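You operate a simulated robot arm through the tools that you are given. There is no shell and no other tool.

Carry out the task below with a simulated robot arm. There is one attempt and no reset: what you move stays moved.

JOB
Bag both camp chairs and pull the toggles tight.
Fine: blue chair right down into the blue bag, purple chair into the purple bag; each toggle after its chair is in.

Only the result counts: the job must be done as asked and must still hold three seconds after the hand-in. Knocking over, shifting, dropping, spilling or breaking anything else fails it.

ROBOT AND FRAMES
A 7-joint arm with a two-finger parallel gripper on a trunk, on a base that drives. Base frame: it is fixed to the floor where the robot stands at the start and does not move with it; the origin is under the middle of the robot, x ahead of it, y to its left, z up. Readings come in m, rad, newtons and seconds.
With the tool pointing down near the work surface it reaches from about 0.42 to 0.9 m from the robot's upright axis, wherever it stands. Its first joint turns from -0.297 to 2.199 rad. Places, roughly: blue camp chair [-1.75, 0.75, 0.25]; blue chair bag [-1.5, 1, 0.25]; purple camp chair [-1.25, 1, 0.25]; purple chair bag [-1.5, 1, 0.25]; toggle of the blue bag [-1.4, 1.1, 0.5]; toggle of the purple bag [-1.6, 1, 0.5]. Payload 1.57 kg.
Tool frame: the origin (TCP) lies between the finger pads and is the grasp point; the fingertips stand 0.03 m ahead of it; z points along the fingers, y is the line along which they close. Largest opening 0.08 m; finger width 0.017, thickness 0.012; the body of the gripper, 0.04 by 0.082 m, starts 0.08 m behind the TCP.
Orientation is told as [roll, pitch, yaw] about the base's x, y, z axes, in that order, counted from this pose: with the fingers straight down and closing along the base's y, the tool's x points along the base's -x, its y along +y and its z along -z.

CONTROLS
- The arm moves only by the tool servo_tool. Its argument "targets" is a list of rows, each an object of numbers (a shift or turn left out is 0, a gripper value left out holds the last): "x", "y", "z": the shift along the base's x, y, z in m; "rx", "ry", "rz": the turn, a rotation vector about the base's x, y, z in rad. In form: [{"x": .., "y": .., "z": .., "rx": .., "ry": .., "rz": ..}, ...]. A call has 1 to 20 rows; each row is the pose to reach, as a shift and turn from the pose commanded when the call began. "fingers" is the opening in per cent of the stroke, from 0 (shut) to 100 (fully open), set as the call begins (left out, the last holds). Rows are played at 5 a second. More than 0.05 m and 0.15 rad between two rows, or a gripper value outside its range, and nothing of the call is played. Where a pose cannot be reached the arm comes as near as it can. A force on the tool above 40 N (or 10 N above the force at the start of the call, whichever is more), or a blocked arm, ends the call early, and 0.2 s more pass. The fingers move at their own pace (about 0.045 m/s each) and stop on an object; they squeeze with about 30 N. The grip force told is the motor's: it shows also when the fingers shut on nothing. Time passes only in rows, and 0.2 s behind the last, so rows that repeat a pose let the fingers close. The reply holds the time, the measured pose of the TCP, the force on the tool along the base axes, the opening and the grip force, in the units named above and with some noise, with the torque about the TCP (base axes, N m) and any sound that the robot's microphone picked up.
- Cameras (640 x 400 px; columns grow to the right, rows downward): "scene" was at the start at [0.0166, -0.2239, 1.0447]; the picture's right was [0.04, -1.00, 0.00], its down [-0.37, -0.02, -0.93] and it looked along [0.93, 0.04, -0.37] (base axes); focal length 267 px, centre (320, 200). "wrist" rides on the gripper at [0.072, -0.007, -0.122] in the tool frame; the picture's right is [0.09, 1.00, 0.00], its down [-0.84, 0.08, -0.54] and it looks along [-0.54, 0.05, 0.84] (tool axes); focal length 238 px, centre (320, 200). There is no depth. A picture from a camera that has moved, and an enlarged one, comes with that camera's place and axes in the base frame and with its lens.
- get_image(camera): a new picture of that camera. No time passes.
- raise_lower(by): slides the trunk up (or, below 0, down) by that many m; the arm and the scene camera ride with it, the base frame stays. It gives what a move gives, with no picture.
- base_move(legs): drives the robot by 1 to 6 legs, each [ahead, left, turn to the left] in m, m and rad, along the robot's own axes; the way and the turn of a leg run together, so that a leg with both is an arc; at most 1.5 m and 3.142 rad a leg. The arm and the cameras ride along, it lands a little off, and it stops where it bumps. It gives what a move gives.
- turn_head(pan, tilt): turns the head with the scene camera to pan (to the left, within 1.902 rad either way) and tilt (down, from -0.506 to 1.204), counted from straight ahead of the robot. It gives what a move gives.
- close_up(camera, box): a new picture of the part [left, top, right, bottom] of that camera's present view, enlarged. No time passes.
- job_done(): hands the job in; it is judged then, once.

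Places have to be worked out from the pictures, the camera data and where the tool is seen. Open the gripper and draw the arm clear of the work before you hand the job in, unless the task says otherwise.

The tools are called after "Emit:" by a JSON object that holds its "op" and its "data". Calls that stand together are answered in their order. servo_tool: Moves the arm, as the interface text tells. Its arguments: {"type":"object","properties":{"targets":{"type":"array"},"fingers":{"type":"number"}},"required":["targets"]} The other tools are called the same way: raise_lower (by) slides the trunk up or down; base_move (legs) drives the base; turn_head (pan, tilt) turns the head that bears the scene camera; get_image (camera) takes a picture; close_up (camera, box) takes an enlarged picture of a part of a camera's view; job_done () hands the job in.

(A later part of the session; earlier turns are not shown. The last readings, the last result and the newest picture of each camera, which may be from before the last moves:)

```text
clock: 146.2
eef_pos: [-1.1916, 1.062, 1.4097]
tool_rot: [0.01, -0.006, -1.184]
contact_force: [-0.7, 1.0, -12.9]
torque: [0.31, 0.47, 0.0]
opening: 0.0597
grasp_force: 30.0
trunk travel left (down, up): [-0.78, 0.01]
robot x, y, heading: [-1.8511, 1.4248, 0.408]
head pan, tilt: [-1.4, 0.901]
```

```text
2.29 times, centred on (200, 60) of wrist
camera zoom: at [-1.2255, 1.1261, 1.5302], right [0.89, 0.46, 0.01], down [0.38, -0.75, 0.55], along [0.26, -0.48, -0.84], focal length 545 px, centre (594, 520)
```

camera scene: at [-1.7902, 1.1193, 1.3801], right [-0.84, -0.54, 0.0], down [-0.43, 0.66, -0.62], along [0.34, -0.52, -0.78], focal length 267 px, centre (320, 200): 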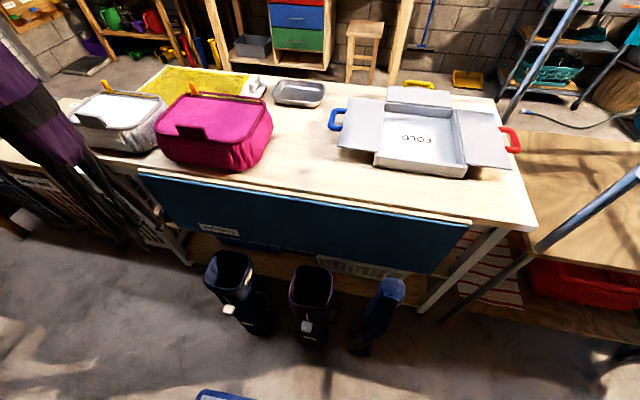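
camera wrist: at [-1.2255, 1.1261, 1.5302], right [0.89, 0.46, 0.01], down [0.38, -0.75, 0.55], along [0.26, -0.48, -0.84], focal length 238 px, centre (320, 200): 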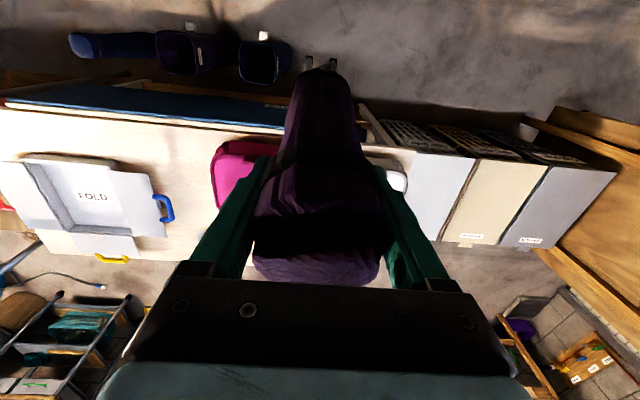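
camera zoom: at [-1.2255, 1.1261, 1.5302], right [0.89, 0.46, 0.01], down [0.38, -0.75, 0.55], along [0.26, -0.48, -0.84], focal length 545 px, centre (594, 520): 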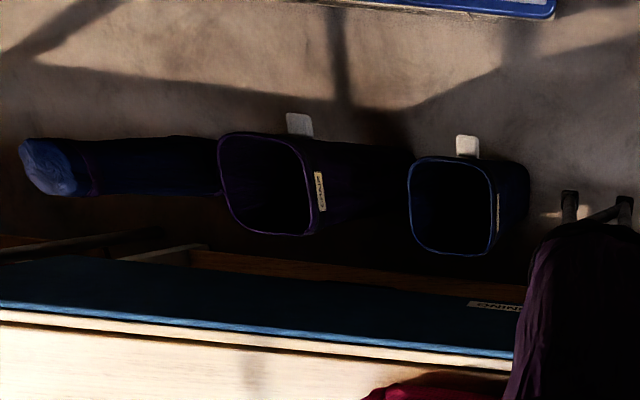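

The purple bag's mouth centre comes out at about [-1.616, 0.896, 0.617], aligned with the chair. Rather than swinging the arm past the head, I drive the base straight back by 0.456 m with the chair held high over the blue bag.

Emit:
{"op": "base_move", "data": {"legs": [[-0.455, 0, 0]]}}

Emit:
{"op": "get_image", "data": {"camera": "wrist"}}

Emit:
{"op": "get_image", "data": {"camera": "scene"}}

```text
clock: 148.9
eef_pos: [-1.6061, 0.8846, 1.4093]
tool_rot: [0.012, -0.007, -1.182]
contact_force: [-0.3, -0.1, -11.5]
torque: [0.04, 0.01, 0.01]
opening: 0.0596
grasp_force: 30.1
trunk travel left (down, up): [-0.78, 0.01]
robot x, y, heading: [-2.2693, 1.2441, 0.405]
head pan, tilt: [-1.4, 0.901]
```

```text
taken
camera wrist: at [-1.6407, 0.9489, 1.5299], right [0.89, 0.46, 0.01], down [0.38, -0.74, 0.55], along [0.26, -0.48, -0.84], focal length 238 px, centre (320, 200)
```

wrist: 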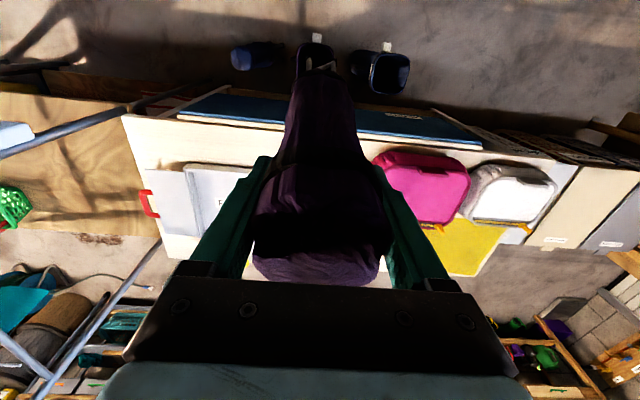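

```text
taken
camera scene: at [-2.2055, 0.9411, 1.3801], right [-0.84, -0.55, 0.0], down [-0.43, 0.66, -0.62], along [0.34, -0.52, -0.78], focal length 267 px, centre (320, 200)
```

scene: 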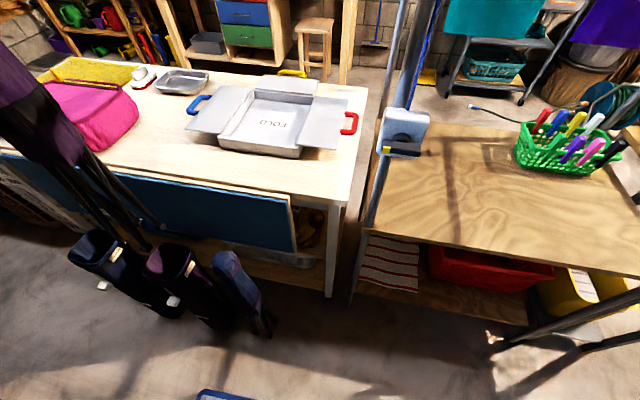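

The chair hangs close to the purple bag. I turn the head toward it and zoom to check the alignment.

Emit:
{"op": "turn_head", "data": {"pan": -0.95, "tilt": 0.9}}

Emit:
{"op": "close_up", "data": {"camera": "scene", "box": [180, 100, 440, 360]}}

Emit:
{"op": "close_up", "data": {"camera": "wrist", "box": [220, 10, 420, 135]}}

```text
clock: 149.8
eef_pos: [-1.6062, 0.8849, 1.408]
tool_rot: [0.013, -0.007, -1.182]
contact_force: [-0.3, 0.0, -12.2]
torque: [0.03, 0.1, -0.04]
opening: 0.0601
grasp_force: 29.8
trunk travel left (down, up): [-0.78, 0.01]
robot x, y, heading: [-2.2684, 1.2463, 0.404]
head pan, tilt: [-0.949, 0.901]
```

```text
1.54 times, centred on (310, 230) of scene
camera zoom: at [-2.1822, 0.9653, 1.3801], right [-0.52, -0.86, 0.0], down [-0.67, 0.41, -0.62], along [0.53, -0.32, -0.78], focal length 411 px, centre (335, 154)
```

zoom: 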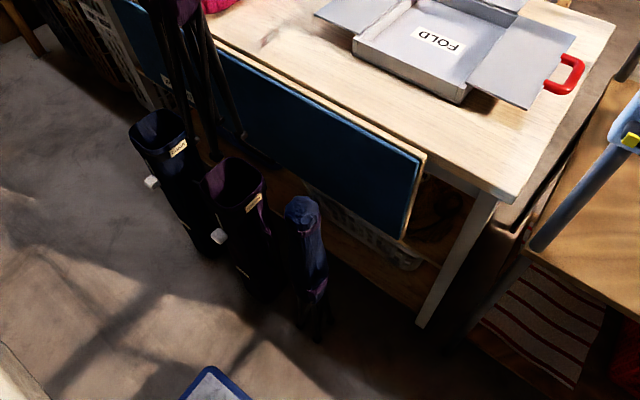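

```text
3.20 times, centred on (320, 72) of wrist
camera zoom: at [-1.6408, 0.9489, 1.5298], right [0.89, 0.46, 0.01], down [0.38, -0.74, 0.55], along [0.26, -0.48, -0.84], focal length 763 px, centre (320, 608)
```

zoom: 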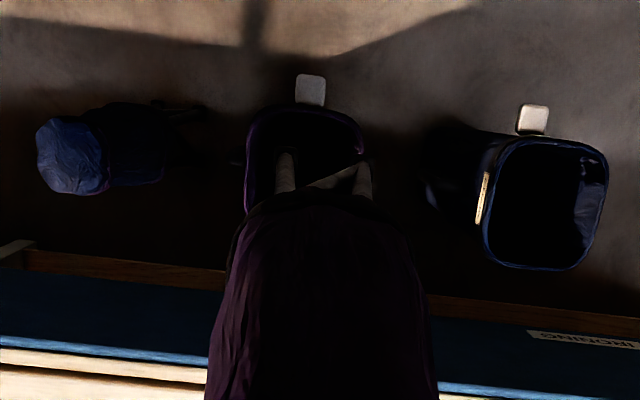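

Both views put the purple mouth centre near [-1.620, 0.895]; the feet hang about 1 cm toward the robot. I correct the tool's slight tilt, shift over the centre and come down until the feet are just above the mouth.

Emit:
{"op": "servo_tool", "data": {"targets": [{"x": -0.005, "y": 0.003, "rx": -0.0065, "ry": 0.0035}, {"x": -0.01, "y": 0.006, "rx": -0.013, "ry": 0.007}, {"x": -0.01, "y": 0.006, "z": -0.03, "rx": -0.013, "ry": 0.007}, {"x": -0.01, "y": 0.006, "z": -0.06, "rx": -0.013, "ry": 0.007}, {"x": -0.01, "y": 0.006, "z": -0.078, "rx": -0.013, "ry": 0.007}, {"x": -0.01, "y": 0.006, "z": -0.078, "rx": -0.013, "ry": 0.007}]}}

Emit:
{"op": "close_up", "data": {"camera": "wrist", "box": [220, 10, 420, 135]}}

Emit:
{"op": "close_up", "data": {"camera": "scene", "box": [180, 120, 340, 280]}}

```text
clock: 151.2
eef_pos: [-1.6142, 0.8901, 1.3288]
tool_rot: [0.003, -0.016, -1.181]
contact_force: [-0.5, 1.1, -12.0]
torque: [0.07, 0.03, -0.01]
opening: 0.0598
grasp_force: 29.8
trunk travel left (down, up): [-0.78, 0.01]
robot x, y, heading: [-2.2697, 1.2496, 0.411]
head pan, tilt: [-0.949, 0.901]
```

```text
3.20 times, centred on (320, 72) of wrist
camera zoom: at [-1.6487, 0.9562, 1.4493], right [0.89, 0.46, 0.0], down [0.38, -0.74, 0.56], along [0.26, -0.49, -0.83], focal length 763 px, centre (320, 608)
```

zoom: 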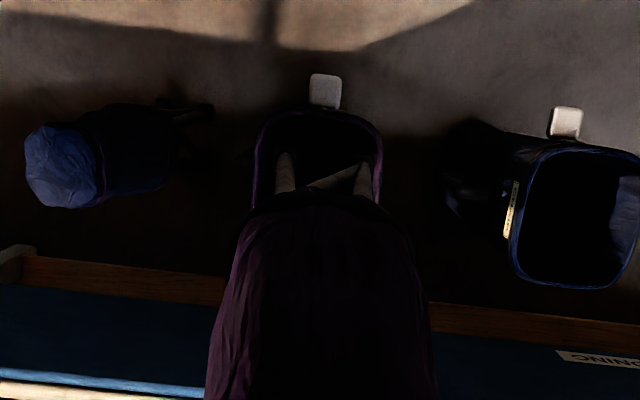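

```text
2.50 times, centred on (260, 200) of scene
camera zoom: at [-2.1821, 0.9653, 1.3801], right [-0.52, -0.86, 0.0], down [-0.67, 0.41, -0.62], along [0.53, -0.32, -0.78], focal length 668 px, centre (470, 200)
```

zoom: 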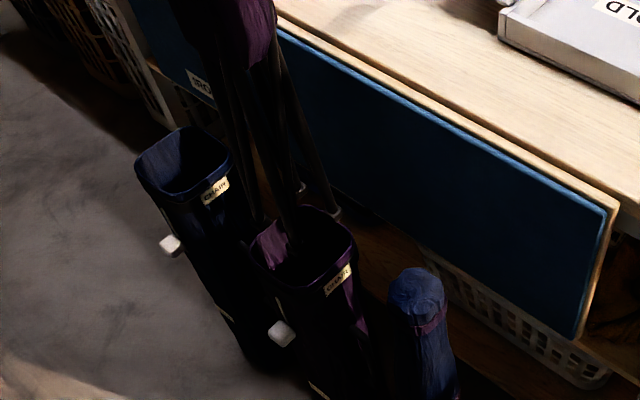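

The feet still sit about 1 cm toward the table from the mouth's centre, partly from a small tool tilt. I level the tool, shift by a few millimetres and look again.

Emit:
{"op": "servo_tool", "data": {"targets": [{"x": -0.003, "y": 0.0015, "rx": 0.007, "ry": 0.0045}, {"x": -0.006, "y": 0.003, "rx": 0.0137, "ry": 0.0089}, {"x": -0.006, "y": 0.003, "rx": 0.0137, "ry": 0.0089}, {"x": -0.006, "y": 0.003, "rx": 0.0137, "ry": 0.0089}]}}

Emit:
{"op": "close_up", "data": {"camera": "wrist", "box": [220, 10, 420, 135]}}

Emit:
{"op": "close_up", "data": {"camera": "scene", "box": [190, 150, 310, 270]}}

```text
clock: 152.2
eef_pos: [-1.6222, 0.8957, 1.3295]
tool_rot: [0.0, 0.0, -1.183]
contact_force: [-0.9, -0.2, -12.2]
torque: [-0.02, -0.02, 0.02]
opening: 0.0599
grasp_force: 29.6
trunk travel left (down, up): [-0.78, 0.01]
robot x, y, heading: [-2.2673, 1.2445, 0.405]
head pan, tilt: [-0.949, 0.901]
```

```text
3.20 times, centred on (320, 72) of wrist
camera zoom: at [-1.6547, 0.9587, 1.4515], right [0.89, 0.46, 0.0], down [0.39, -0.74, 0.54], along [0.25, -0.48, -0.84], focal length 763 px, centre (320, 608)
```

zoom: 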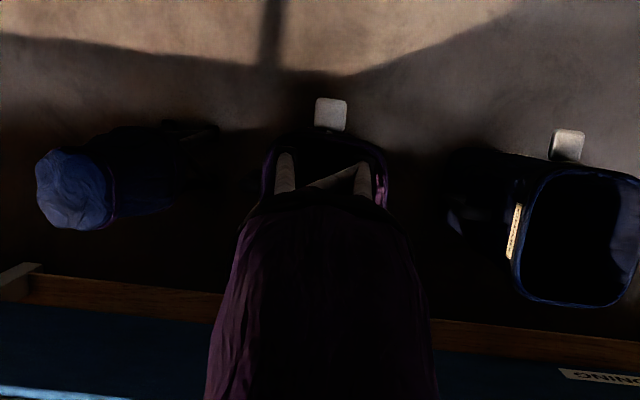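

```text
3.33 times, centred on (250, 210) of scene
camera zoom: at [-2.1822, 0.9654, 1.3801], right [-0.52, -0.86, 0.0], down [-0.67, 0.41, -0.62], along [0.53, -0.32, -0.78], focal length 890 px, centre (553, 167)
```

zoom: 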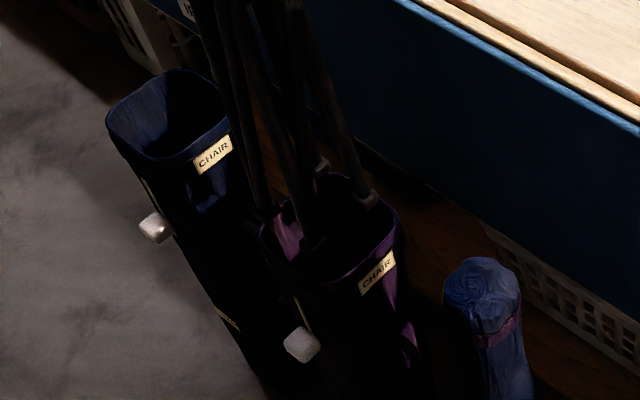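

The tool is level and the feet now line up with the mouth in both views. I lower the chair slowly into the bag.

Emit:
{"op": "servo_tool", "data": {"targets": [{"z": -0.03}, {"z": -0.06}, {"z": -0.09}, {"z": -0.12}, {"z": -0.15}, {"z": -0.18}]}}

Emit:
{"op": "close_up", "data": {"camera": "wrist", "box": [220, 10, 420, 135]}}

Emit:
{"op": "close_up", "data": {"camera": "scene", "box": [190, 150, 310, 270]}}

```text
clock: 153.6
eef_pos: [-1.6232, 0.8933, 1.1522]
tool_rot: [0.0, -0.003, -1.182]
contact_force: [0.1, -0.2, -12.2]
torque: [-0.14, -0.21, -0.01]
opening: 0.06
grasp_force: 29.9
trunk travel left (down, up): [-0.78, 0.01]
robot x, y, heading: [-2.27, 1.2446, 0.407]
head pan, tilt: [-0.949, 0.901]
```

```text
3.20 times, centred on (320, 72) of wrist
camera zoom: at [-1.656, 0.9569, 1.2743], right [0.89, 0.46, 0.0], down [0.39, -0.74, 0.54], along [0.25, -0.48, -0.84], focal length 763 px, centre (320, 608)
```

zoom: 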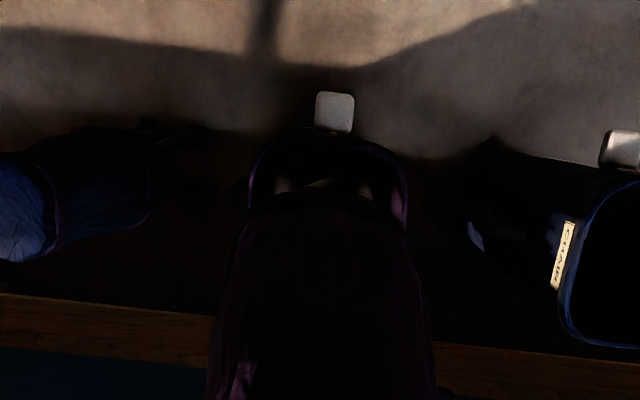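

```text
3.33 times, centred on (250, 210) of scene
camera zoom: at [-2.1824, 0.9655, 1.3802], right [-0.52, -0.86, 0.0], down [-0.67, 0.41, -0.62], along [0.53, -0.32, -0.78], focal length 890 px, centre (553, 167)
```

zoom: 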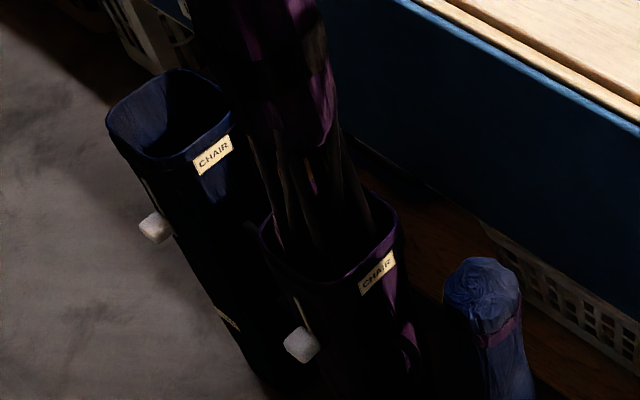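

The feet are inside the bag with no side force. I continue down in gentle steps.

Emit:
{"op": "servo_tool", "data": {"targets": [{"z": -0.035}, {"z": -0.07}, {"z": -0.105}, {"z": -0.14}, {"z": -0.175}, {"z": -0.21}, {"z": -0.245}, {"z": -0.28}, {"z": -0.31}]}}

Emit:
{"op": "get_image", "data": {"camera": "wrist"}}

Emit:
{"op": "close_up", "data": {"camera": "scene", "box": [180, 120, 340, 280]}}

```text
clock: 155.6
eef_pos: [-1.6232, 0.8969, 0.84]
tool_rot: [0.0, -0.001, -1.181]
contact_force: [-0.9, 0.1, -11.6]
torque: [-0.08, -0.11, 0.02]
opening: 0.0601
grasp_force: 30.1
trunk travel left (down, up): [-0.78, 0.01]
robot x, y, heading: [-2.2704, 1.2465, 0.402]
head pan, tilt: [-0.949, 0.901]
```

```text
taken
camera wrist: at [-1.6568, 0.9605, 0.9615], right [0.89, 0.46, 0.0], down [0.39, -0.74, 0.54], along [0.25, -0.48, -0.84], focal length 238 px, centre (320, 200)
```

wrist: 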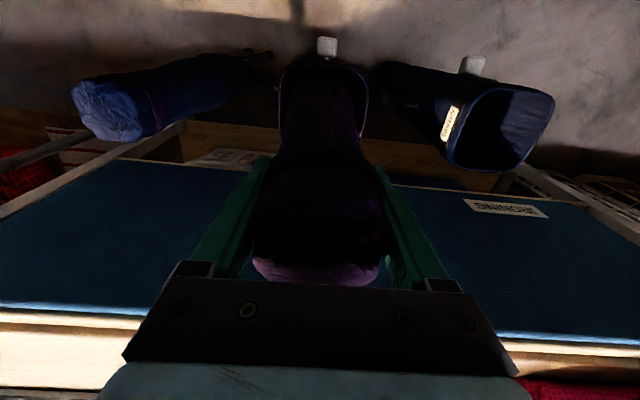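

```text
2.50 times, centred on (260, 200) of scene
camera zoom: at [-2.1825, 0.9655, 1.3802], right [-0.52, -0.86, 0.0], down [-0.67, 0.41, -0.62], along [0.53, -0.32, -0.78], focal length 668 px, centre (470, 200)
```

zoom: 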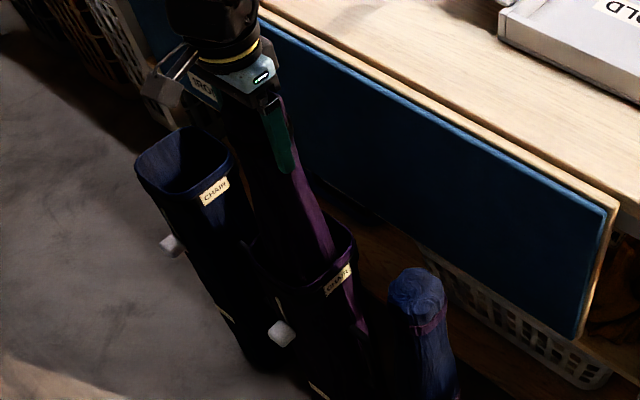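

It slides in freely. I lower further with smaller steps, watching for the bottom.

Emit:
{"op": "servo_tool", "data": {"targets": [{"z": -0.03}, {"z": -0.06}, {"z": -0.09}, {"z": -0.11}, {"z": -0.125}, {"z": -0.135}]}}

Emit:
{"op": "get_image", "data": {"camera": "wrist"}}

```text
clock: 157.0
eef_pos: [-1.6232, 0.8948, 0.7056]
tool_rot: [0.001, -0.002, -1.182]
contact_force: [-2.4, 0.9, 0.3]
torque: [0.15, 1.25, -0.02]
opening: 0.06
grasp_force: 29.8
trunk travel left (down, up): [-0.78, 0.01]
robot x, y, heading: [-2.2676, 1.2433, 0.408]
head pan, tilt: [-0.949, 0.901]
```

```text
taken
camera wrist: at [-1.6565, 0.9584, 0.8277], right [0.89, 0.46, 0.0], down [0.39, -0.74, 0.54], along [0.25, -0.48, -0.84], focal length 238 px, centre (320, 200)
```

wrist: 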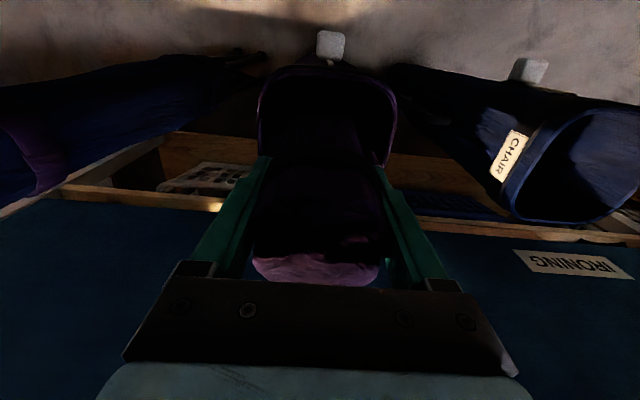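

The load is off the gripper at z = 0.706, so the chair seems to touch the bag's bottom. I press a little further to check that it is really down.

Emit:
{"op": "servo_tool", "data": {"targets": [{"z": -0.004}, {"z": -0.008}, {"z": -0.012}, {"z": -0.012}]}}

Emit:
{"op": "close_up", "data": {"camera": "scene", "box": [180, 120, 340, 280]}}

```text
clock: 157.6
eef_pos: [-1.6218, 0.8925, 0.7048]
tool_rot: [0.002, -0.006, -1.185]
contact_force: [-5.1, 1.5, 27.6]
torque: [0.01, 2.12, -0.21]
opening: 0.0602
grasp_force: 30.0
trunk travel left (down, up): [-0.78, 0.01]
robot x, y, heading: [-2.2648, 1.2469, 0.406]
head pan, tilt: [-0.949, 0.901]
stopped in row 2: the force on the tool passed its limit at 56 N (the readings are from after the stop); the commanded pose is now the measured one
```

```text
2.50 times, centred on (260, 200) of scene
camera zoom: at [-2.1838, 0.9663, 1.3807], right [-0.52, -0.86, 0.0], down [-0.67, 0.41, -0.62], along [0.53, -0.32, -0.78], focal length 668 px, centre (470, 200)
```

zoom: 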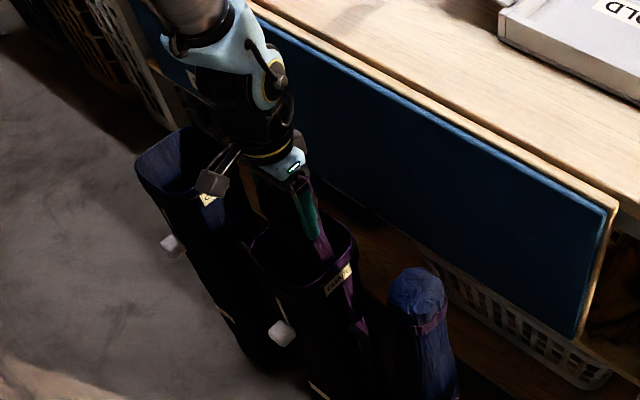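

The stop is hard at z about 0.705, which means the chair stands on the bag's floor. I ease off by a couple of millimetres and open the gripper.

Emit:
{"op": "servo_tool", "data": {"targets": [{"z": 0.002}, {"z": 0.002}]}}

Emit:
{"op": "servo_tool", "data": {"targets": [{"z": 0}, {"z": 0}, {"z": 0}, {"z": 0}], "fingers": 100}}

Emit:
{"op": "get_image", "data": {"camera": "wrist"}}

```text
clock: 158.2
eef_pos: [-1.6219, 0.8911, 0.7051]
tool_rot: [0.002, -0.007, -1.181]
contact_force: [-4.1, -0.2, 12.8]
torque: [-1.14, 1.55, -0.18]
opening: 0.0603
grasp_force: 29.7
trunk travel left (down, up): [-0.78, 0.01]
robot x, y, heading: [-2.2702, 1.2435, 0.403]
head pan, tilt: [-0.949, 0.901]
```

```text
clock: 159.2
eef_pos: [-1.6211, 0.8938, 0.7044]
tool_rot: [0.003, -0.004, -1.182]
contact_force: [-0.2, 0.2, -0.2]
torque: [-0.01, -0.02, -0.03]
opening: 0.0798
grasp_force: 0.0
trunk travel left (down, up): [-0.78, 0.01]
robot x, y, heading: [-2.2693, 1.2424, 0.405]
head pan, tilt: [-0.949, 0.901]
```

```text
taken
camera wrist: at [-1.6544, 0.9568, 0.8259], right [0.89, 0.46, 0.0], down [0.39, -0.74, 0.55], along [0.25, -0.48, -0.84], focal length 238 px, centre (320, 200)
```

wrist: 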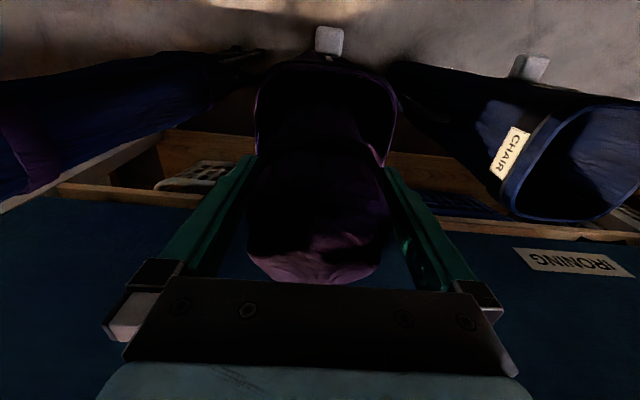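

The fingers are open and the chair stays put. I draw the gripper straight up and check the result.

Emit:
{"op": "servo_tool", "data": {"targets": [{"z": 0.03}, {"z": 0.07}, {"z": 0.115}, {"z": 0.16}, {"z": 0.205}, {"z": 0.25}, {"z": 0.295}, {"z": 0.34}]}}

Emit:
{"op": "close_up", "data": {"camera": "scene", "box": [180, 120, 340, 280]}}

Emit:
{"op": "get_image", "data": {"camera": "wrist"}}

```text
clock: 161.0
eef_pos: [-1.6162, 0.8924, 1.0439]
tool_rot: [0.002, -0.007, -1.18]
contact_force: [0.6, 0.5, 0.1]
torque: [0.02, 0.02, 0.02]
opening: 0.0799
grasp_force: 0.1
trunk travel left (down, up): [-0.78, 0.01]
robot x, y, heading: [-2.2682, 1.2493, 0.407]
head pan, tilt: [-0.949, 0.901]
```

```text
2.50 times, centred on (260, 200) of scene
camera zoom: at [-2.1823, 0.9654, 1.3801], right [-0.52, -0.86, 0.0], down [-0.67, 0.41, -0.62], along [0.53, -0.32, -0.78], focal length 668 px, centre (470, 200)
```

zoom: 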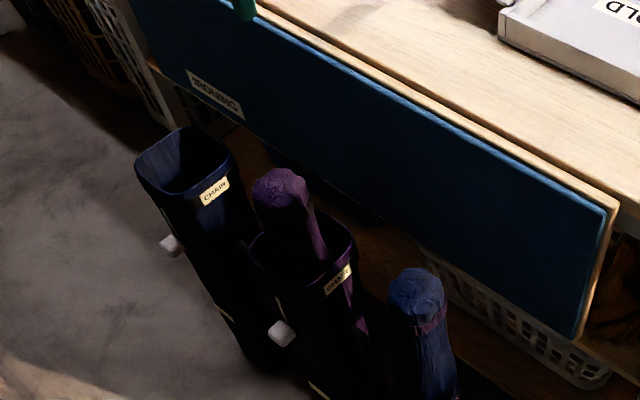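

```text
taken
camera wrist: at [-1.6498, 0.9569, 1.1657], right [0.89, 0.46, 0.0], down [0.39, -0.74, 0.55], along [0.25, -0.48, -0.84], focal length 238 px, centre (320, 200)
```

wrist: 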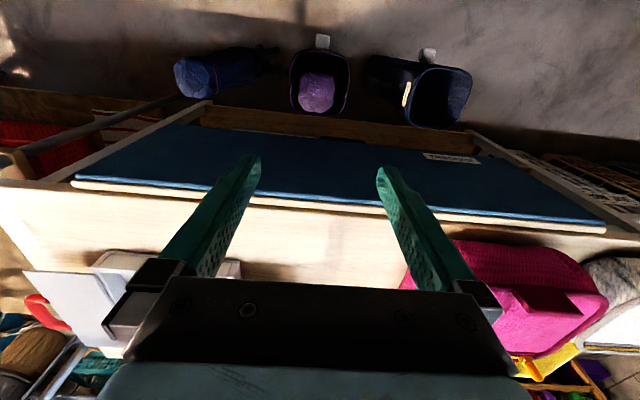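

The purple chair stands centred in its bag, down on the floor of it. Next comes the purple toggle: I move the tool back from the bag and down so that the wrist camera looks at the toggle from close by.

Emit:
{"op": "servo_tool", "data": {"targets": [{"x": -0.015, "y": 0.0385}, {"x": -0.03, "y": 0.077}, {"x": -0.045, "y": 0.1155}, {"x": -0.061, "y": 0.154}, {"x": -0.061, "y": 0.154, "z": -0.045}, {"x": -0.061, "y": 0.154, "z": -0.09}, {"x": -0.061, "y": 0.154, "z": -0.135}, {"x": -0.061, "y": 0.154, "z": -0.18}, {"x": -0.061, "y": 0.154, "z": -0.225}, {"x": -0.061, "y": 0.154, "z": -0.27}, {"x": -0.061, "y": 0.154, "z": -0.315}, {"x": -0.061, "y": 0.154, "z": -0.36}, {"x": -0.061, "y": 0.154, "z": -0.4}]}}

Emit:
{"op": "get_image", "data": {"camera": "wrist"}}

Emit:
{"op": "get_image", "data": {"camera": "scene"}}

```text
clock: 163.8
eef_pos: [-1.6799, 1.0476, 0.6405]
tool_rot: [0.003, -0.008, -1.182]
contact_force: [-1.2, 0.4, 0.5]
torque: [-0.03, 0.03, 0.02]
opening: 0.0798
grasp_force: 0.1
trunk travel left (down, up): [-0.78, 0.01]
robot x, y, heading: [-2.2663, 1.2482, 0.409]
head pan, tilt: [-0.949, 0.901]
```

```text
taken
camera wrist: at [-1.7136, 1.1122, 0.7623], right [0.89, 0.46, 0.0], down [0.39, -0.74, 0.55], along [0.26, -0.48, -0.84], focal length 238 px, centre (320, 200)
```

wrist: 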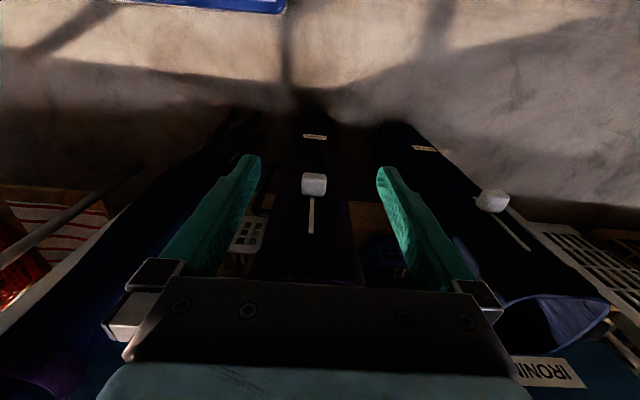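

```text
taken
camera scene: at [-2.183, 0.9657, 1.3804], right [-0.52, -0.86, 0.0], down [-0.67, 0.41, -0.62], along [0.53, -0.32, -0.78], focal length 267 px, centre (320, 200)
```

scene: 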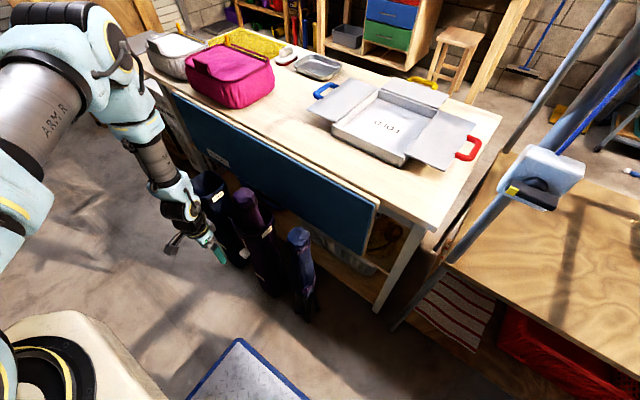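

The wrist camera now looks at both toggles. I zoom in on the purple one.

Emit:
{"op": "close_up", "data": {"camera": "wrist", "box": [250, 110, 380, 280]}}

Emit:
{"op": "close_up", "data": {"camera": "scene", "box": [170, 160, 350, 330]}}

Emit:
{"op": "close_up", "data": {"camera": "wrist", "box": [400, 120, 620, 380]}}

```text
2.35 times, centred on (315, 195) of wrist
camera zoom: at [-1.7136, 1.1122, 0.7623], right [0.89, 0.46, 0.0], down [0.39, -0.74, 0.55], along [0.26, -0.48, -0.84], focal length 561 px, centre (332, 212)
```

zoom: 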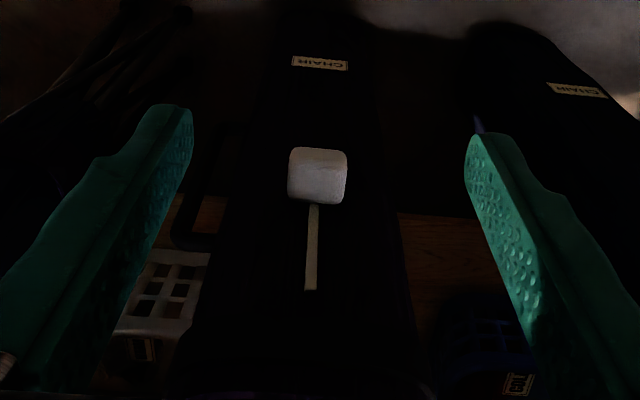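

```text
2.35 times, centred on (260, 245) of scene
camera zoom: at [-2.183, 0.9657, 1.3804], right [-0.52, -0.86, 0.0], down [-0.67, 0.41, -0.62], along [0.53, -0.32, -0.78], focal length 628 px, centre (461, 94)
```

zoom: 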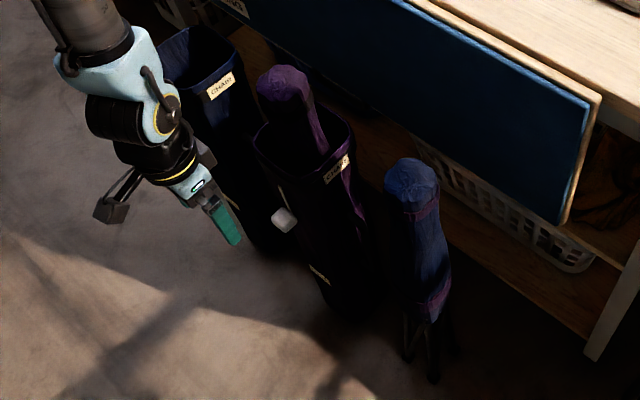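

```text
1.54 times, centred on (510, 250) of wrist
camera zoom: at [-1.7136, 1.1122, 0.7623], right [0.89, 0.46, 0.0], down [0.39, -0.74, 0.55], along [0.26, -0.48, -0.84], focal length 367 px, centre (28, 123)
```

zoom: 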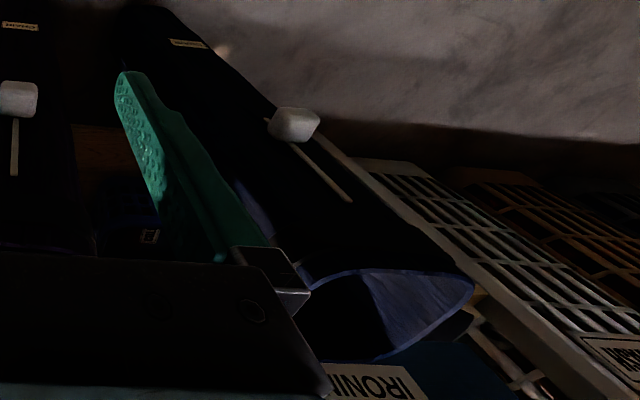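

The toggle is a white block of about 0.034 m at [-1.645, 0.969, 0.484], and a light track runs up from it on the bag's face to z about 0.56, so it is pulled tight by sliding it up. I lean the tool back 0.4 rad, to keep the hand clear of the rim, and move to a pre-grasp pose.

Emit:
{"op": "servo_tool", "data": {"targets": [{"rx": -0.123, "ry": -0.051}, {"rx": -0.247, "ry": -0.101}, {"rx": -0.37, "ry": -0.152}, {"x": 0.007, "y": -0.0157, "z": -0.0285, "rx": -0.37, "ry": -0.152}, {"x": 0.015, "y": -0.0313, "z": -0.057, "rx": -0.37, "ry": -0.152}, {"x": 0.0225, "y": -0.0469, "z": -0.0855, "rx": -0.37, "ry": -0.152}, {"x": 0.0225, "y": -0.0469, "z": -0.0855, "rx": -0.37, "ry": -0.152}]}}

Emit:
{"op": "get_image", "data": {"camera": "wrist"}}

Emit:
{"op": "close_up", "data": {"camera": "scene", "box": [170, 160, 350, 330]}}

```text
clock: 165.4
eef_pos: [-1.6569, 0.9995, 0.5574]
tool_rot: [0.003, -0.405, -1.183]
contact_force: [-0.6, -0.2, 0.7]
torque: [0.02, -0.02, 0.0]
opening: 0.0798
grasp_force: 0.1
trunk travel left (down, up): [-0.78, 0.01]
robot x, y, heading: [-2.2657, 1.2461, 0.406]
head pan, tilt: [-0.949, 0.901]
```

```text
taken
camera wrist: at [-1.7067, 1.101, 0.6407], right [0.89, 0.46, -0.03], down [0.28, -0.48, 0.83], along [0.36, -0.75, -0.56], focal length 238 px, centre (320, 200)
```

wrist: 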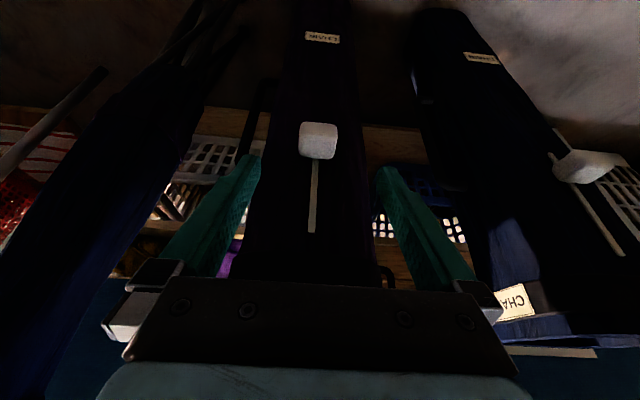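

```text
2.35 times, centred on (260, 245) of scene
camera zoom: at [-2.1827, 0.9657, 1.3802], right [-0.52, -0.86, 0.0], down [-0.67, 0.41, -0.62], along [0.53, -0.32, -0.78], focal length 628 px, centre (461, 94)
```

zoom: 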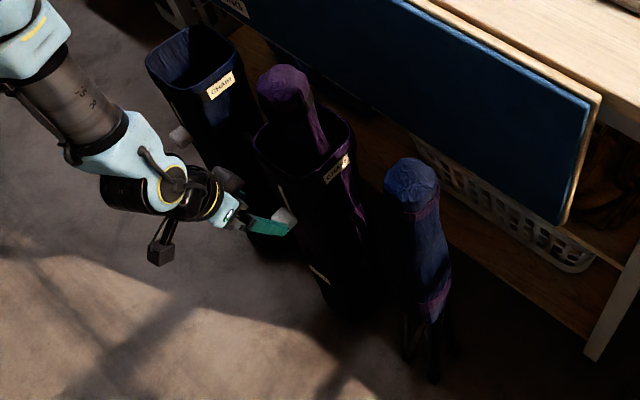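

The toggle lies straight ahead of the open fingers. I move along the tool to bring it between the fingertips.

Emit:
{"op": "servo_tool", "data": {"targets": [{"x": 0.003, "y": -0.0065, "z": -0.019}, {"x": 0.0055, "y": -0.0135, "z": -0.038}, {"x": 0.008, "y": -0.0195, "z": -0.056}, {"x": 0.008, "y": -0.0195, "z": -0.056}]}}

Emit:
{"op": "get_image", "data": {"camera": "wrist"}}

Emit:
{"op": "close_up", "data": {"camera": "scene", "box": [190, 190, 290, 290]}}

```text
clock: 166.4
eef_pos: [-1.6497, 0.9798, 0.5048]
tool_rot: [0.005, -0.406, -1.18]
contact_force: [0.2, 0.2, -0.4]
torque: [0.0, 0.0, 0.02]
opening: 0.0801
grasp_force: 0.1
trunk travel left (down, up): [-0.78, 0.01]
robot x, y, heading: [-2.2663, 1.2449, 0.409]
head pan, tilt: [-0.949, 0.901]
```

```text
taken
camera wrist: at [-1.6997, 1.0817, 0.5873], right [0.89, 0.46, -0.03], down [0.28, -0.48, 0.83], along [0.36, -0.75, -0.56], focal length 238 px, centre (320, 200)
```

wrist: 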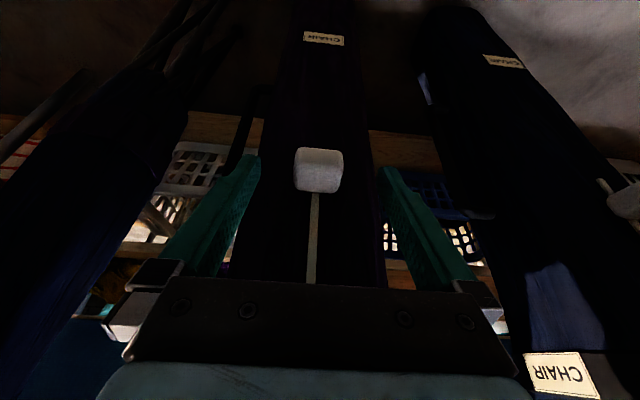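

```text
4.00 times, centred on (240, 240) of scene
camera zoom: at [-2.1827, 0.9656, 1.3802], right [-0.52, -0.86, 0.0], down [-0.67, 0.41, -0.62], along [0.53, -0.32, -0.78], focal length 1068 px, centre (640, 40)
```

zoom: 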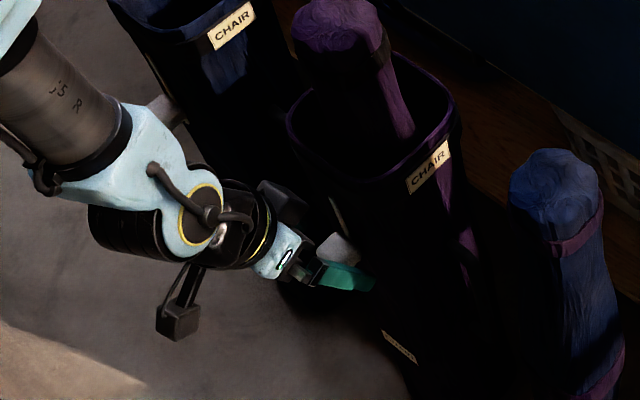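

The toggle is between the fingertips. I go 7 mm further along the tool and close on it.

Emit:
{"op": "servo_tool", "data": {"targets": [{"x": 0.001, "y": -0.0025, "z": -0.007}, {"x": 0.001, "y": -0.0025, "z": -0.007}]}}

Emit:
{"op": "servo_tool", "data": {"targets": [{"z": 0}, {"z": 0}, {"z": 0}, {"z": 0}, {"z": 0}], "fingers": 0}}

Emit:
{"op": "get_image", "data": {"camera": "wrist"}}

```text
clock: 167.0
eef_pos: [-1.6496, 0.9781, 0.4948]
tool_rot: [0.004, -0.406, -1.182]
contact_force: [-0.4, -0.7, -0.2]
torque: [-0.02, -0.01, -0.02]
opening: 0.08
grasp_force: 0.1
trunk travel left (down, up): [-0.78, 0.01]
robot x, y, heading: [-2.2664, 1.2468, 0.407]
head pan, tilt: [-0.949, 0.901]
```

```text
clock: 168.2
eef_pos: [-1.6491, 0.9762, 0.4962]
tool_rot: [0.003, -0.409, -1.184]
contact_force: [-3.1, -1.1, 0.2]
torque: [-0.12, 0.27, -0.26]
opening: 0.0327
grasp_force: 30.2
trunk travel left (down, up): [-0.78, 0.01]
robot x, y, heading: [-2.266, 1.2448, 0.403]
head pan, tilt: [-0.949, 0.901]
```

```text
taken
camera wrist: at [-1.6988, 1.08, 0.5795], right [0.89, 0.46, -0.03], down [0.28, -0.48, 0.83], along [0.36, -0.75, -0.56], focal length 238 px, centre (320, 200)
```

wrist: 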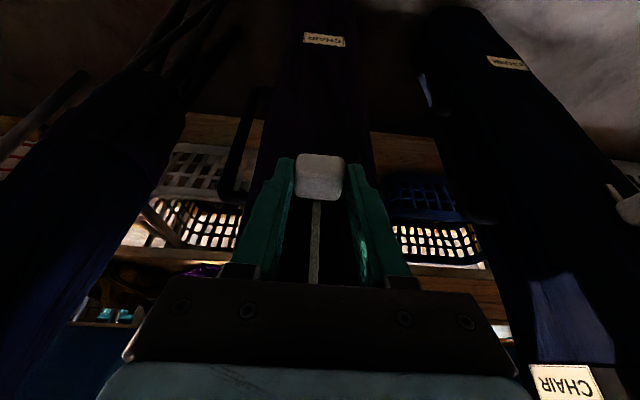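

The toggle is held at 0.033 m. I pull it gently upward along its track by a centimetre and read the force.

Emit:
{"op": "servo_tool", "data": {"targets": [{"z": 0.004}, {"z": 0.008}, {"z": 0.012}, {"z": 0.012}]}}

Emit:
{"op": "get_image", "data": {"camera": "wrist"}}

```text
clock: 169.2
eef_pos: [-1.6484, 0.9785, 0.507]
tool_rot: [0.003, -0.407, -1.183]
contact_force: [-1.6, -3.0, -0.5]
torque: [-0.37, 0.05, -0.21]
opening: 0.0328
grasp_force: 29.7
trunk travel left (down, up): [-0.78, 0.01]
robot x, y, heading: [-2.2711, 1.2452, 0.407]
head pan, tilt: [-0.949, 0.901]
```

```text
taken
camera wrist: at [-1.6984, 1.0807, 0.5912], right [0.89, 0.46, -0.03], down [0.28, -0.48, 0.83], along [0.36, -0.75, -0.56], focal length 238 px, centre (320, 200)
```

wrist: 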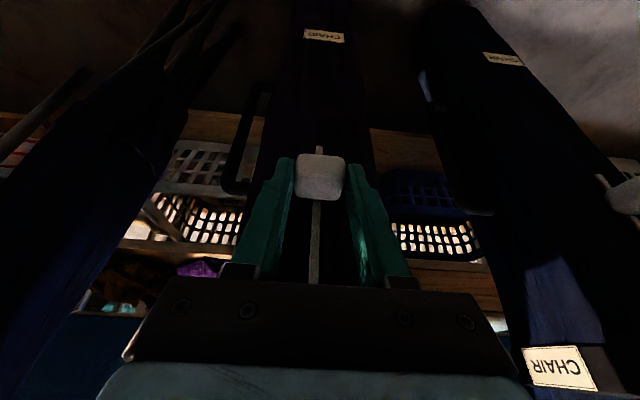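

The toggle slides easily, with the track now showing below it. I continue upward in small steps.

Emit:
{"op": "servo_tool", "data": {"targets": [{"z": 0.007}, {"z": 0.014}, {"z": 0.021}, {"z": 0.028}, {"z": 0.035}, {"z": 0.035}]}}

Emit:
{"op": "get_image", "data": {"camera": "wrist"}}

Emit:
{"op": "close_up", "data": {"camera": "scene", "box": [190, 190, 290, 290]}}

```text
clock: 170.6
eef_pos: [-1.6505, 0.9784, 0.5431]
tool_rot: [0.002, -0.406, -1.181]
contact_force: [0.4, -1.2, 0.4]
torque: [0.03, 0.09, -0.17]
opening: 0.0327
grasp_force: 30.1
trunk travel left (down, up): [-0.78, 0.01]
robot x, y, heading: [-2.2683, 1.2433, 0.405]
head pan, tilt: [-0.949, 0.901]
```

```text
taken
camera wrist: at [-1.7003, 1.0805, 0.6264], right [0.89, 0.46, -0.03], down [0.28, -0.48, 0.83], along [0.36, -0.75, -0.56], focal length 238 px, centre (320, 200)
```

wrist: 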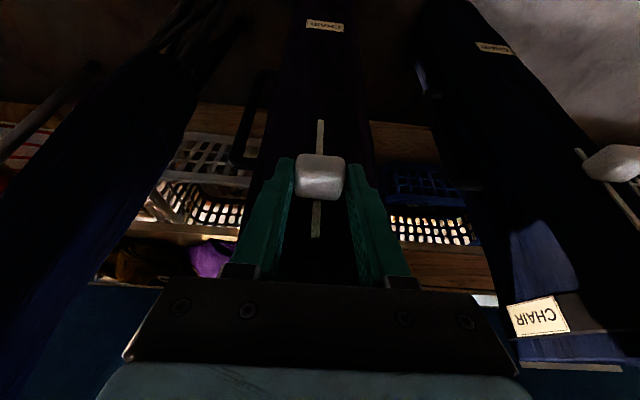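

```text
4.00 times, centred on (240, 240) of scene
camera zoom: at [-2.1826, 0.9656, 1.3802], right [-0.52, -0.86, 0.0], down [-0.67, 0.41, -0.62], along [0.53, -0.32, -0.78], focal length 1068 px, centre (640, 40)
```

zoom: 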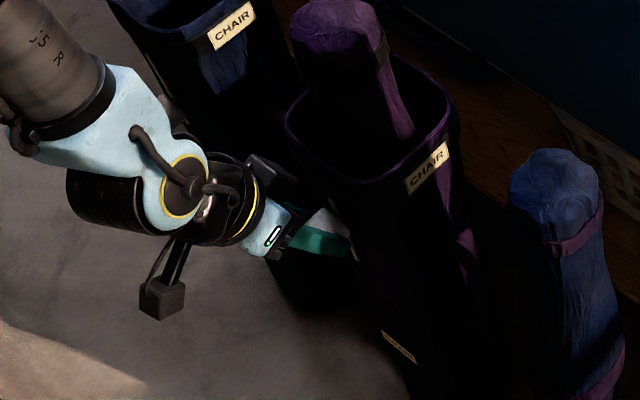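

The toggle has risen about 0.047 m and some track remains above it. I go on in finer steps to reach its end without lifting the bag.

Emit:
{"op": "servo_tool", "data": {"targets": [{"z": 0.004}, {"z": 0.008}, {"z": 0.012}, {"z": 0.012}]}}

Emit:
{"op": "get_image", "data": {"camera": "wrist"}}

```text
clock: 171.6
eef_pos: [-1.6509, 0.9768, 0.5556]
tool_rot: [0.004, -0.407, -1.182]
contact_force: [0.7, -0.6, 0.4]
torque: [0.18, 0.16, -0.1]
opening: 0.0326
grasp_force: 29.8
trunk travel left (down, up): [-0.78, 0.01]
robot x, y, heading: [-2.2671, 1.2467, 0.411]
head pan, tilt: [-0.949, 0.901]
```

```text
taken
camera wrist: at [-1.7002, 1.0798, 0.639], right [0.89, 0.46, -0.03], down [0.28, -0.48, 0.83], along [0.36, -0.75, -0.56], focal length 238 px, centre (320, 200)
```

wrist: 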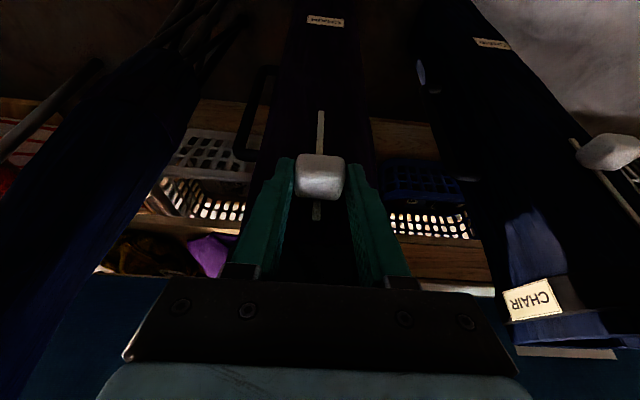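

About 0.017 m of track is left. I continue in the same fashion.

Emit:
{"op": "servo_tool", "data": {"targets": [{"z": 0.004}, {"z": 0.008}, {"z": 0.012}, {"z": 0.012}]}}

Emit:
{"op": "get_image", "data": {"camera": "wrist"}}

```text
clock: 172.6
eef_pos: [-1.6514, 0.9771, 0.5675]
tool_rot: [0.004, -0.407, -1.18]
contact_force: [0.2, 0.4, 0.5]
torque: [-0.12, 0.05, -0.16]
opening: 0.0328
grasp_force: 29.6
trunk travel left (down, up): [-0.78, 0.01]
robot x, y, heading: [-2.2653, 1.245, 0.405]
head pan, tilt: [-0.949, 0.901]
```

```text
taken
camera wrist: at [-1.7, 1.0796, 0.6499], right [0.89, 0.46, -0.03], down [0.28, -0.48, 0.83], along [0.36, -0.75, -0.56], focal length 238 px, centre (320, 200)
```

wrist: 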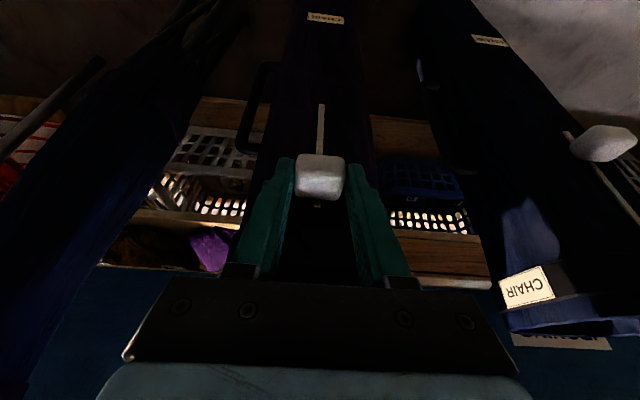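

Nearly at the track's end, still without resistance. I continue in 3 mm steps until the stop is felt.

Emit:
{"op": "servo_tool", "data": {"targets": [{"z": 0.003}, {"z": 0.006}, {"z": 0.009}, {"z": 0.009}]}}

Emit:
{"op": "get_image", "data": {"camera": "wrist"}}

```text
clock: 173.6
eef_pos: [-1.6507, 0.9776, 0.575]
tool_rot: [0.002, -0.404, -1.182]
contact_force: [0.3, -0.1, -14.7]
torque: [0.73, 0.34, 0.01]
opening: 0.0327
grasp_force: 30.5
trunk travel left (down, up): [-0.78, 0.01]
robot x, y, heading: [-2.2681, 1.2432, 0.402]
head pan, tilt: [-0.949, 0.901]
```

```text
taken
camera wrist: at [-1.6997, 1.0801, 0.6591], right [0.89, 0.46, -0.03], down [0.28, -0.49, 0.83], along [0.36, -0.75, -0.56], focal length 238 px, centre (320, 200)
```

wrist: 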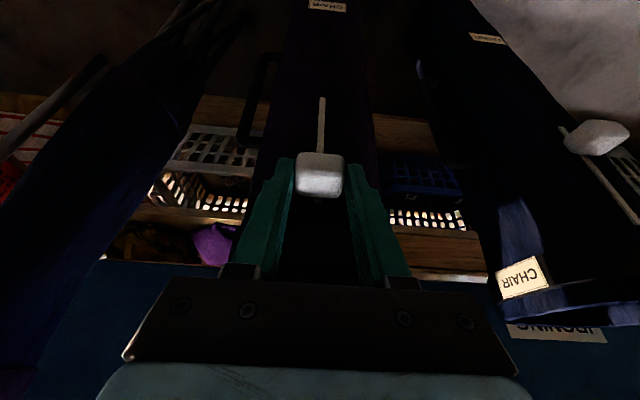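

The end stop is felt (15 N) with the track fully covered, so the toggle is tight. I ease off slightly, open the fingers and see whether it stays.

Emit:
{"op": "servo_tool", "data": {"targets": [{"z": -0.001}, {"z": -0.001}]}}

Emit:
{"op": "servo_tool", "data": {"targets": [{"z": 0}, {"z": 0}, {"z": 0}, {"z": 0}, {"z": 0}], "fingers": 100}}

Emit:
{"op": "get_image", "data": {"camera": "wrist"}}

```text
clock: 174.2
eef_pos: [-1.6499, 0.9766, 0.5741]
tool_rot: [0.002, -0.407, -1.181]
contact_force: [0.7, 1.5, -7.9]
torque: [0.39, 0.23, 0.05]
opening: 0.0327
grasp_force: 30.2
trunk travel left (down, up): [-0.78, 0.01]
robot x, y, heading: [-2.2718, 1.2458, 0.404]
head pan, tilt: [-0.949, 0.901]
```

```text
clock: 175.4
eef_pos: [-1.6499, 0.9772, 0.5755]
tool_rot: [0.003, -0.405, -1.181]
contact_force: [-0.5, 2.3, 1.0]
torque: [0.02, -0.03, 0.05]
opening: 0.0797
grasp_force: 0.1
trunk travel left (down, up): [-0.78, 0.01]
robot x, y, heading: [-2.2692, 1.2438, 0.404]
head pan, tilt: [-0.949, 0.901]
```

```text
taken
camera wrist: at [-1.7, 1.0802, 0.658], right [0.89, 0.46, -0.03], down [0.28, -0.48, 0.83], along [0.36, -0.75, -0.56], focal length 238 px, centre (320, 200)
```

wrist: 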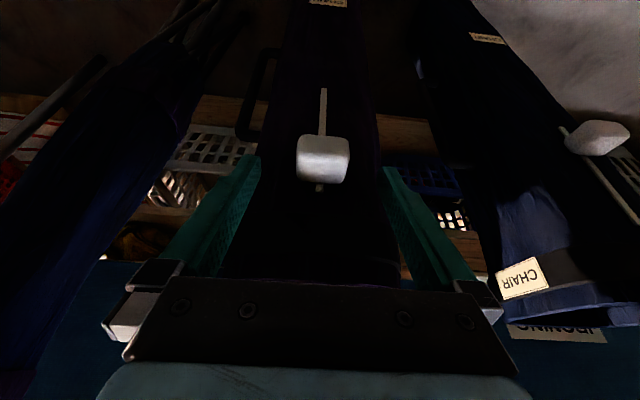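

After letting go, the whole bag seems to have settled a few millimetres and the toggle sits just below the track's end. I back the fingers off and inspect it from a distance.

Emit:
{"op": "servo_tool", "data": {"targets": [{"x": -0.005, "y": 0.013, "z": 0.033}, {"x": -0.01, "y": 0.026, "z": 0.066}, {"x": -0.015, "y": 0.04, "z": 0.09}, {"x": -0.02, "y": 0.06, "z": 0.1}, {"x": -0.02, "y": 0.06, "z": 0.1}]}}

Emit:
{"op": "close_up", "data": {"camera": "wrist", "box": [240, 20, 400, 260]}}

Emit:
{"op": "close_up", "data": {"camera": "scene", "box": [170, 160, 350, 330]}}

```text
clock: 176.6
eef_pos: [-1.669, 1.0372, 0.6751]
tool_rot: [0.003, -0.407, -1.181]
contact_force: [-0.2, 1.1, -0.6]
torque: [0.0, 0.0, -0.01]
opening: 0.0803
grasp_force: 0.1
trunk travel left (down, up): [-0.78, 0.01]
robot x, y, heading: [-2.2694, 1.2439, 0.408]
head pan, tilt: [-0.949, 0.901]
```

```text
1.67 times, centred on (320, 140) of wrist
camera zoom: at [-1.7185, 1.1398, 0.7577], right [0.89, 0.46, -0.03], down [0.28, -0.48, 0.83], along [0.36, -0.75, -0.56], focal length 397 px, centre (320, 300)
```

zoom: 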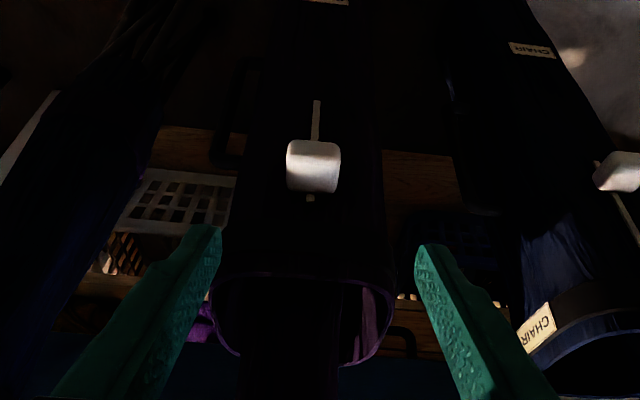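

```text
2.35 times, centred on (260, 245) of scene
camera zoom: at [-2.1826, 0.9656, 1.3802], right [-0.52, -0.86, 0.0], down [-0.67, 0.41, -0.62], along [0.53, -0.32, -0.78], focal length 628 px, centre (461, 94)
```

zoom: 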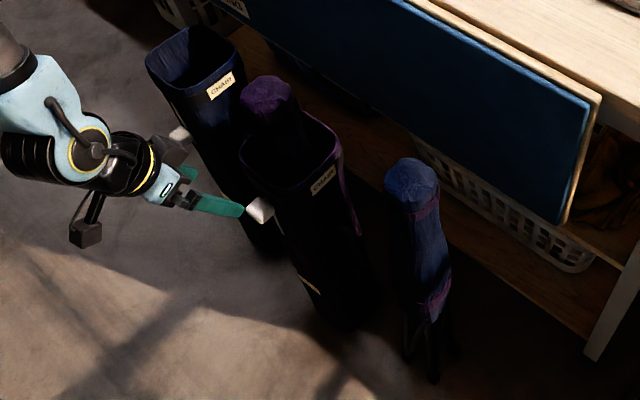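

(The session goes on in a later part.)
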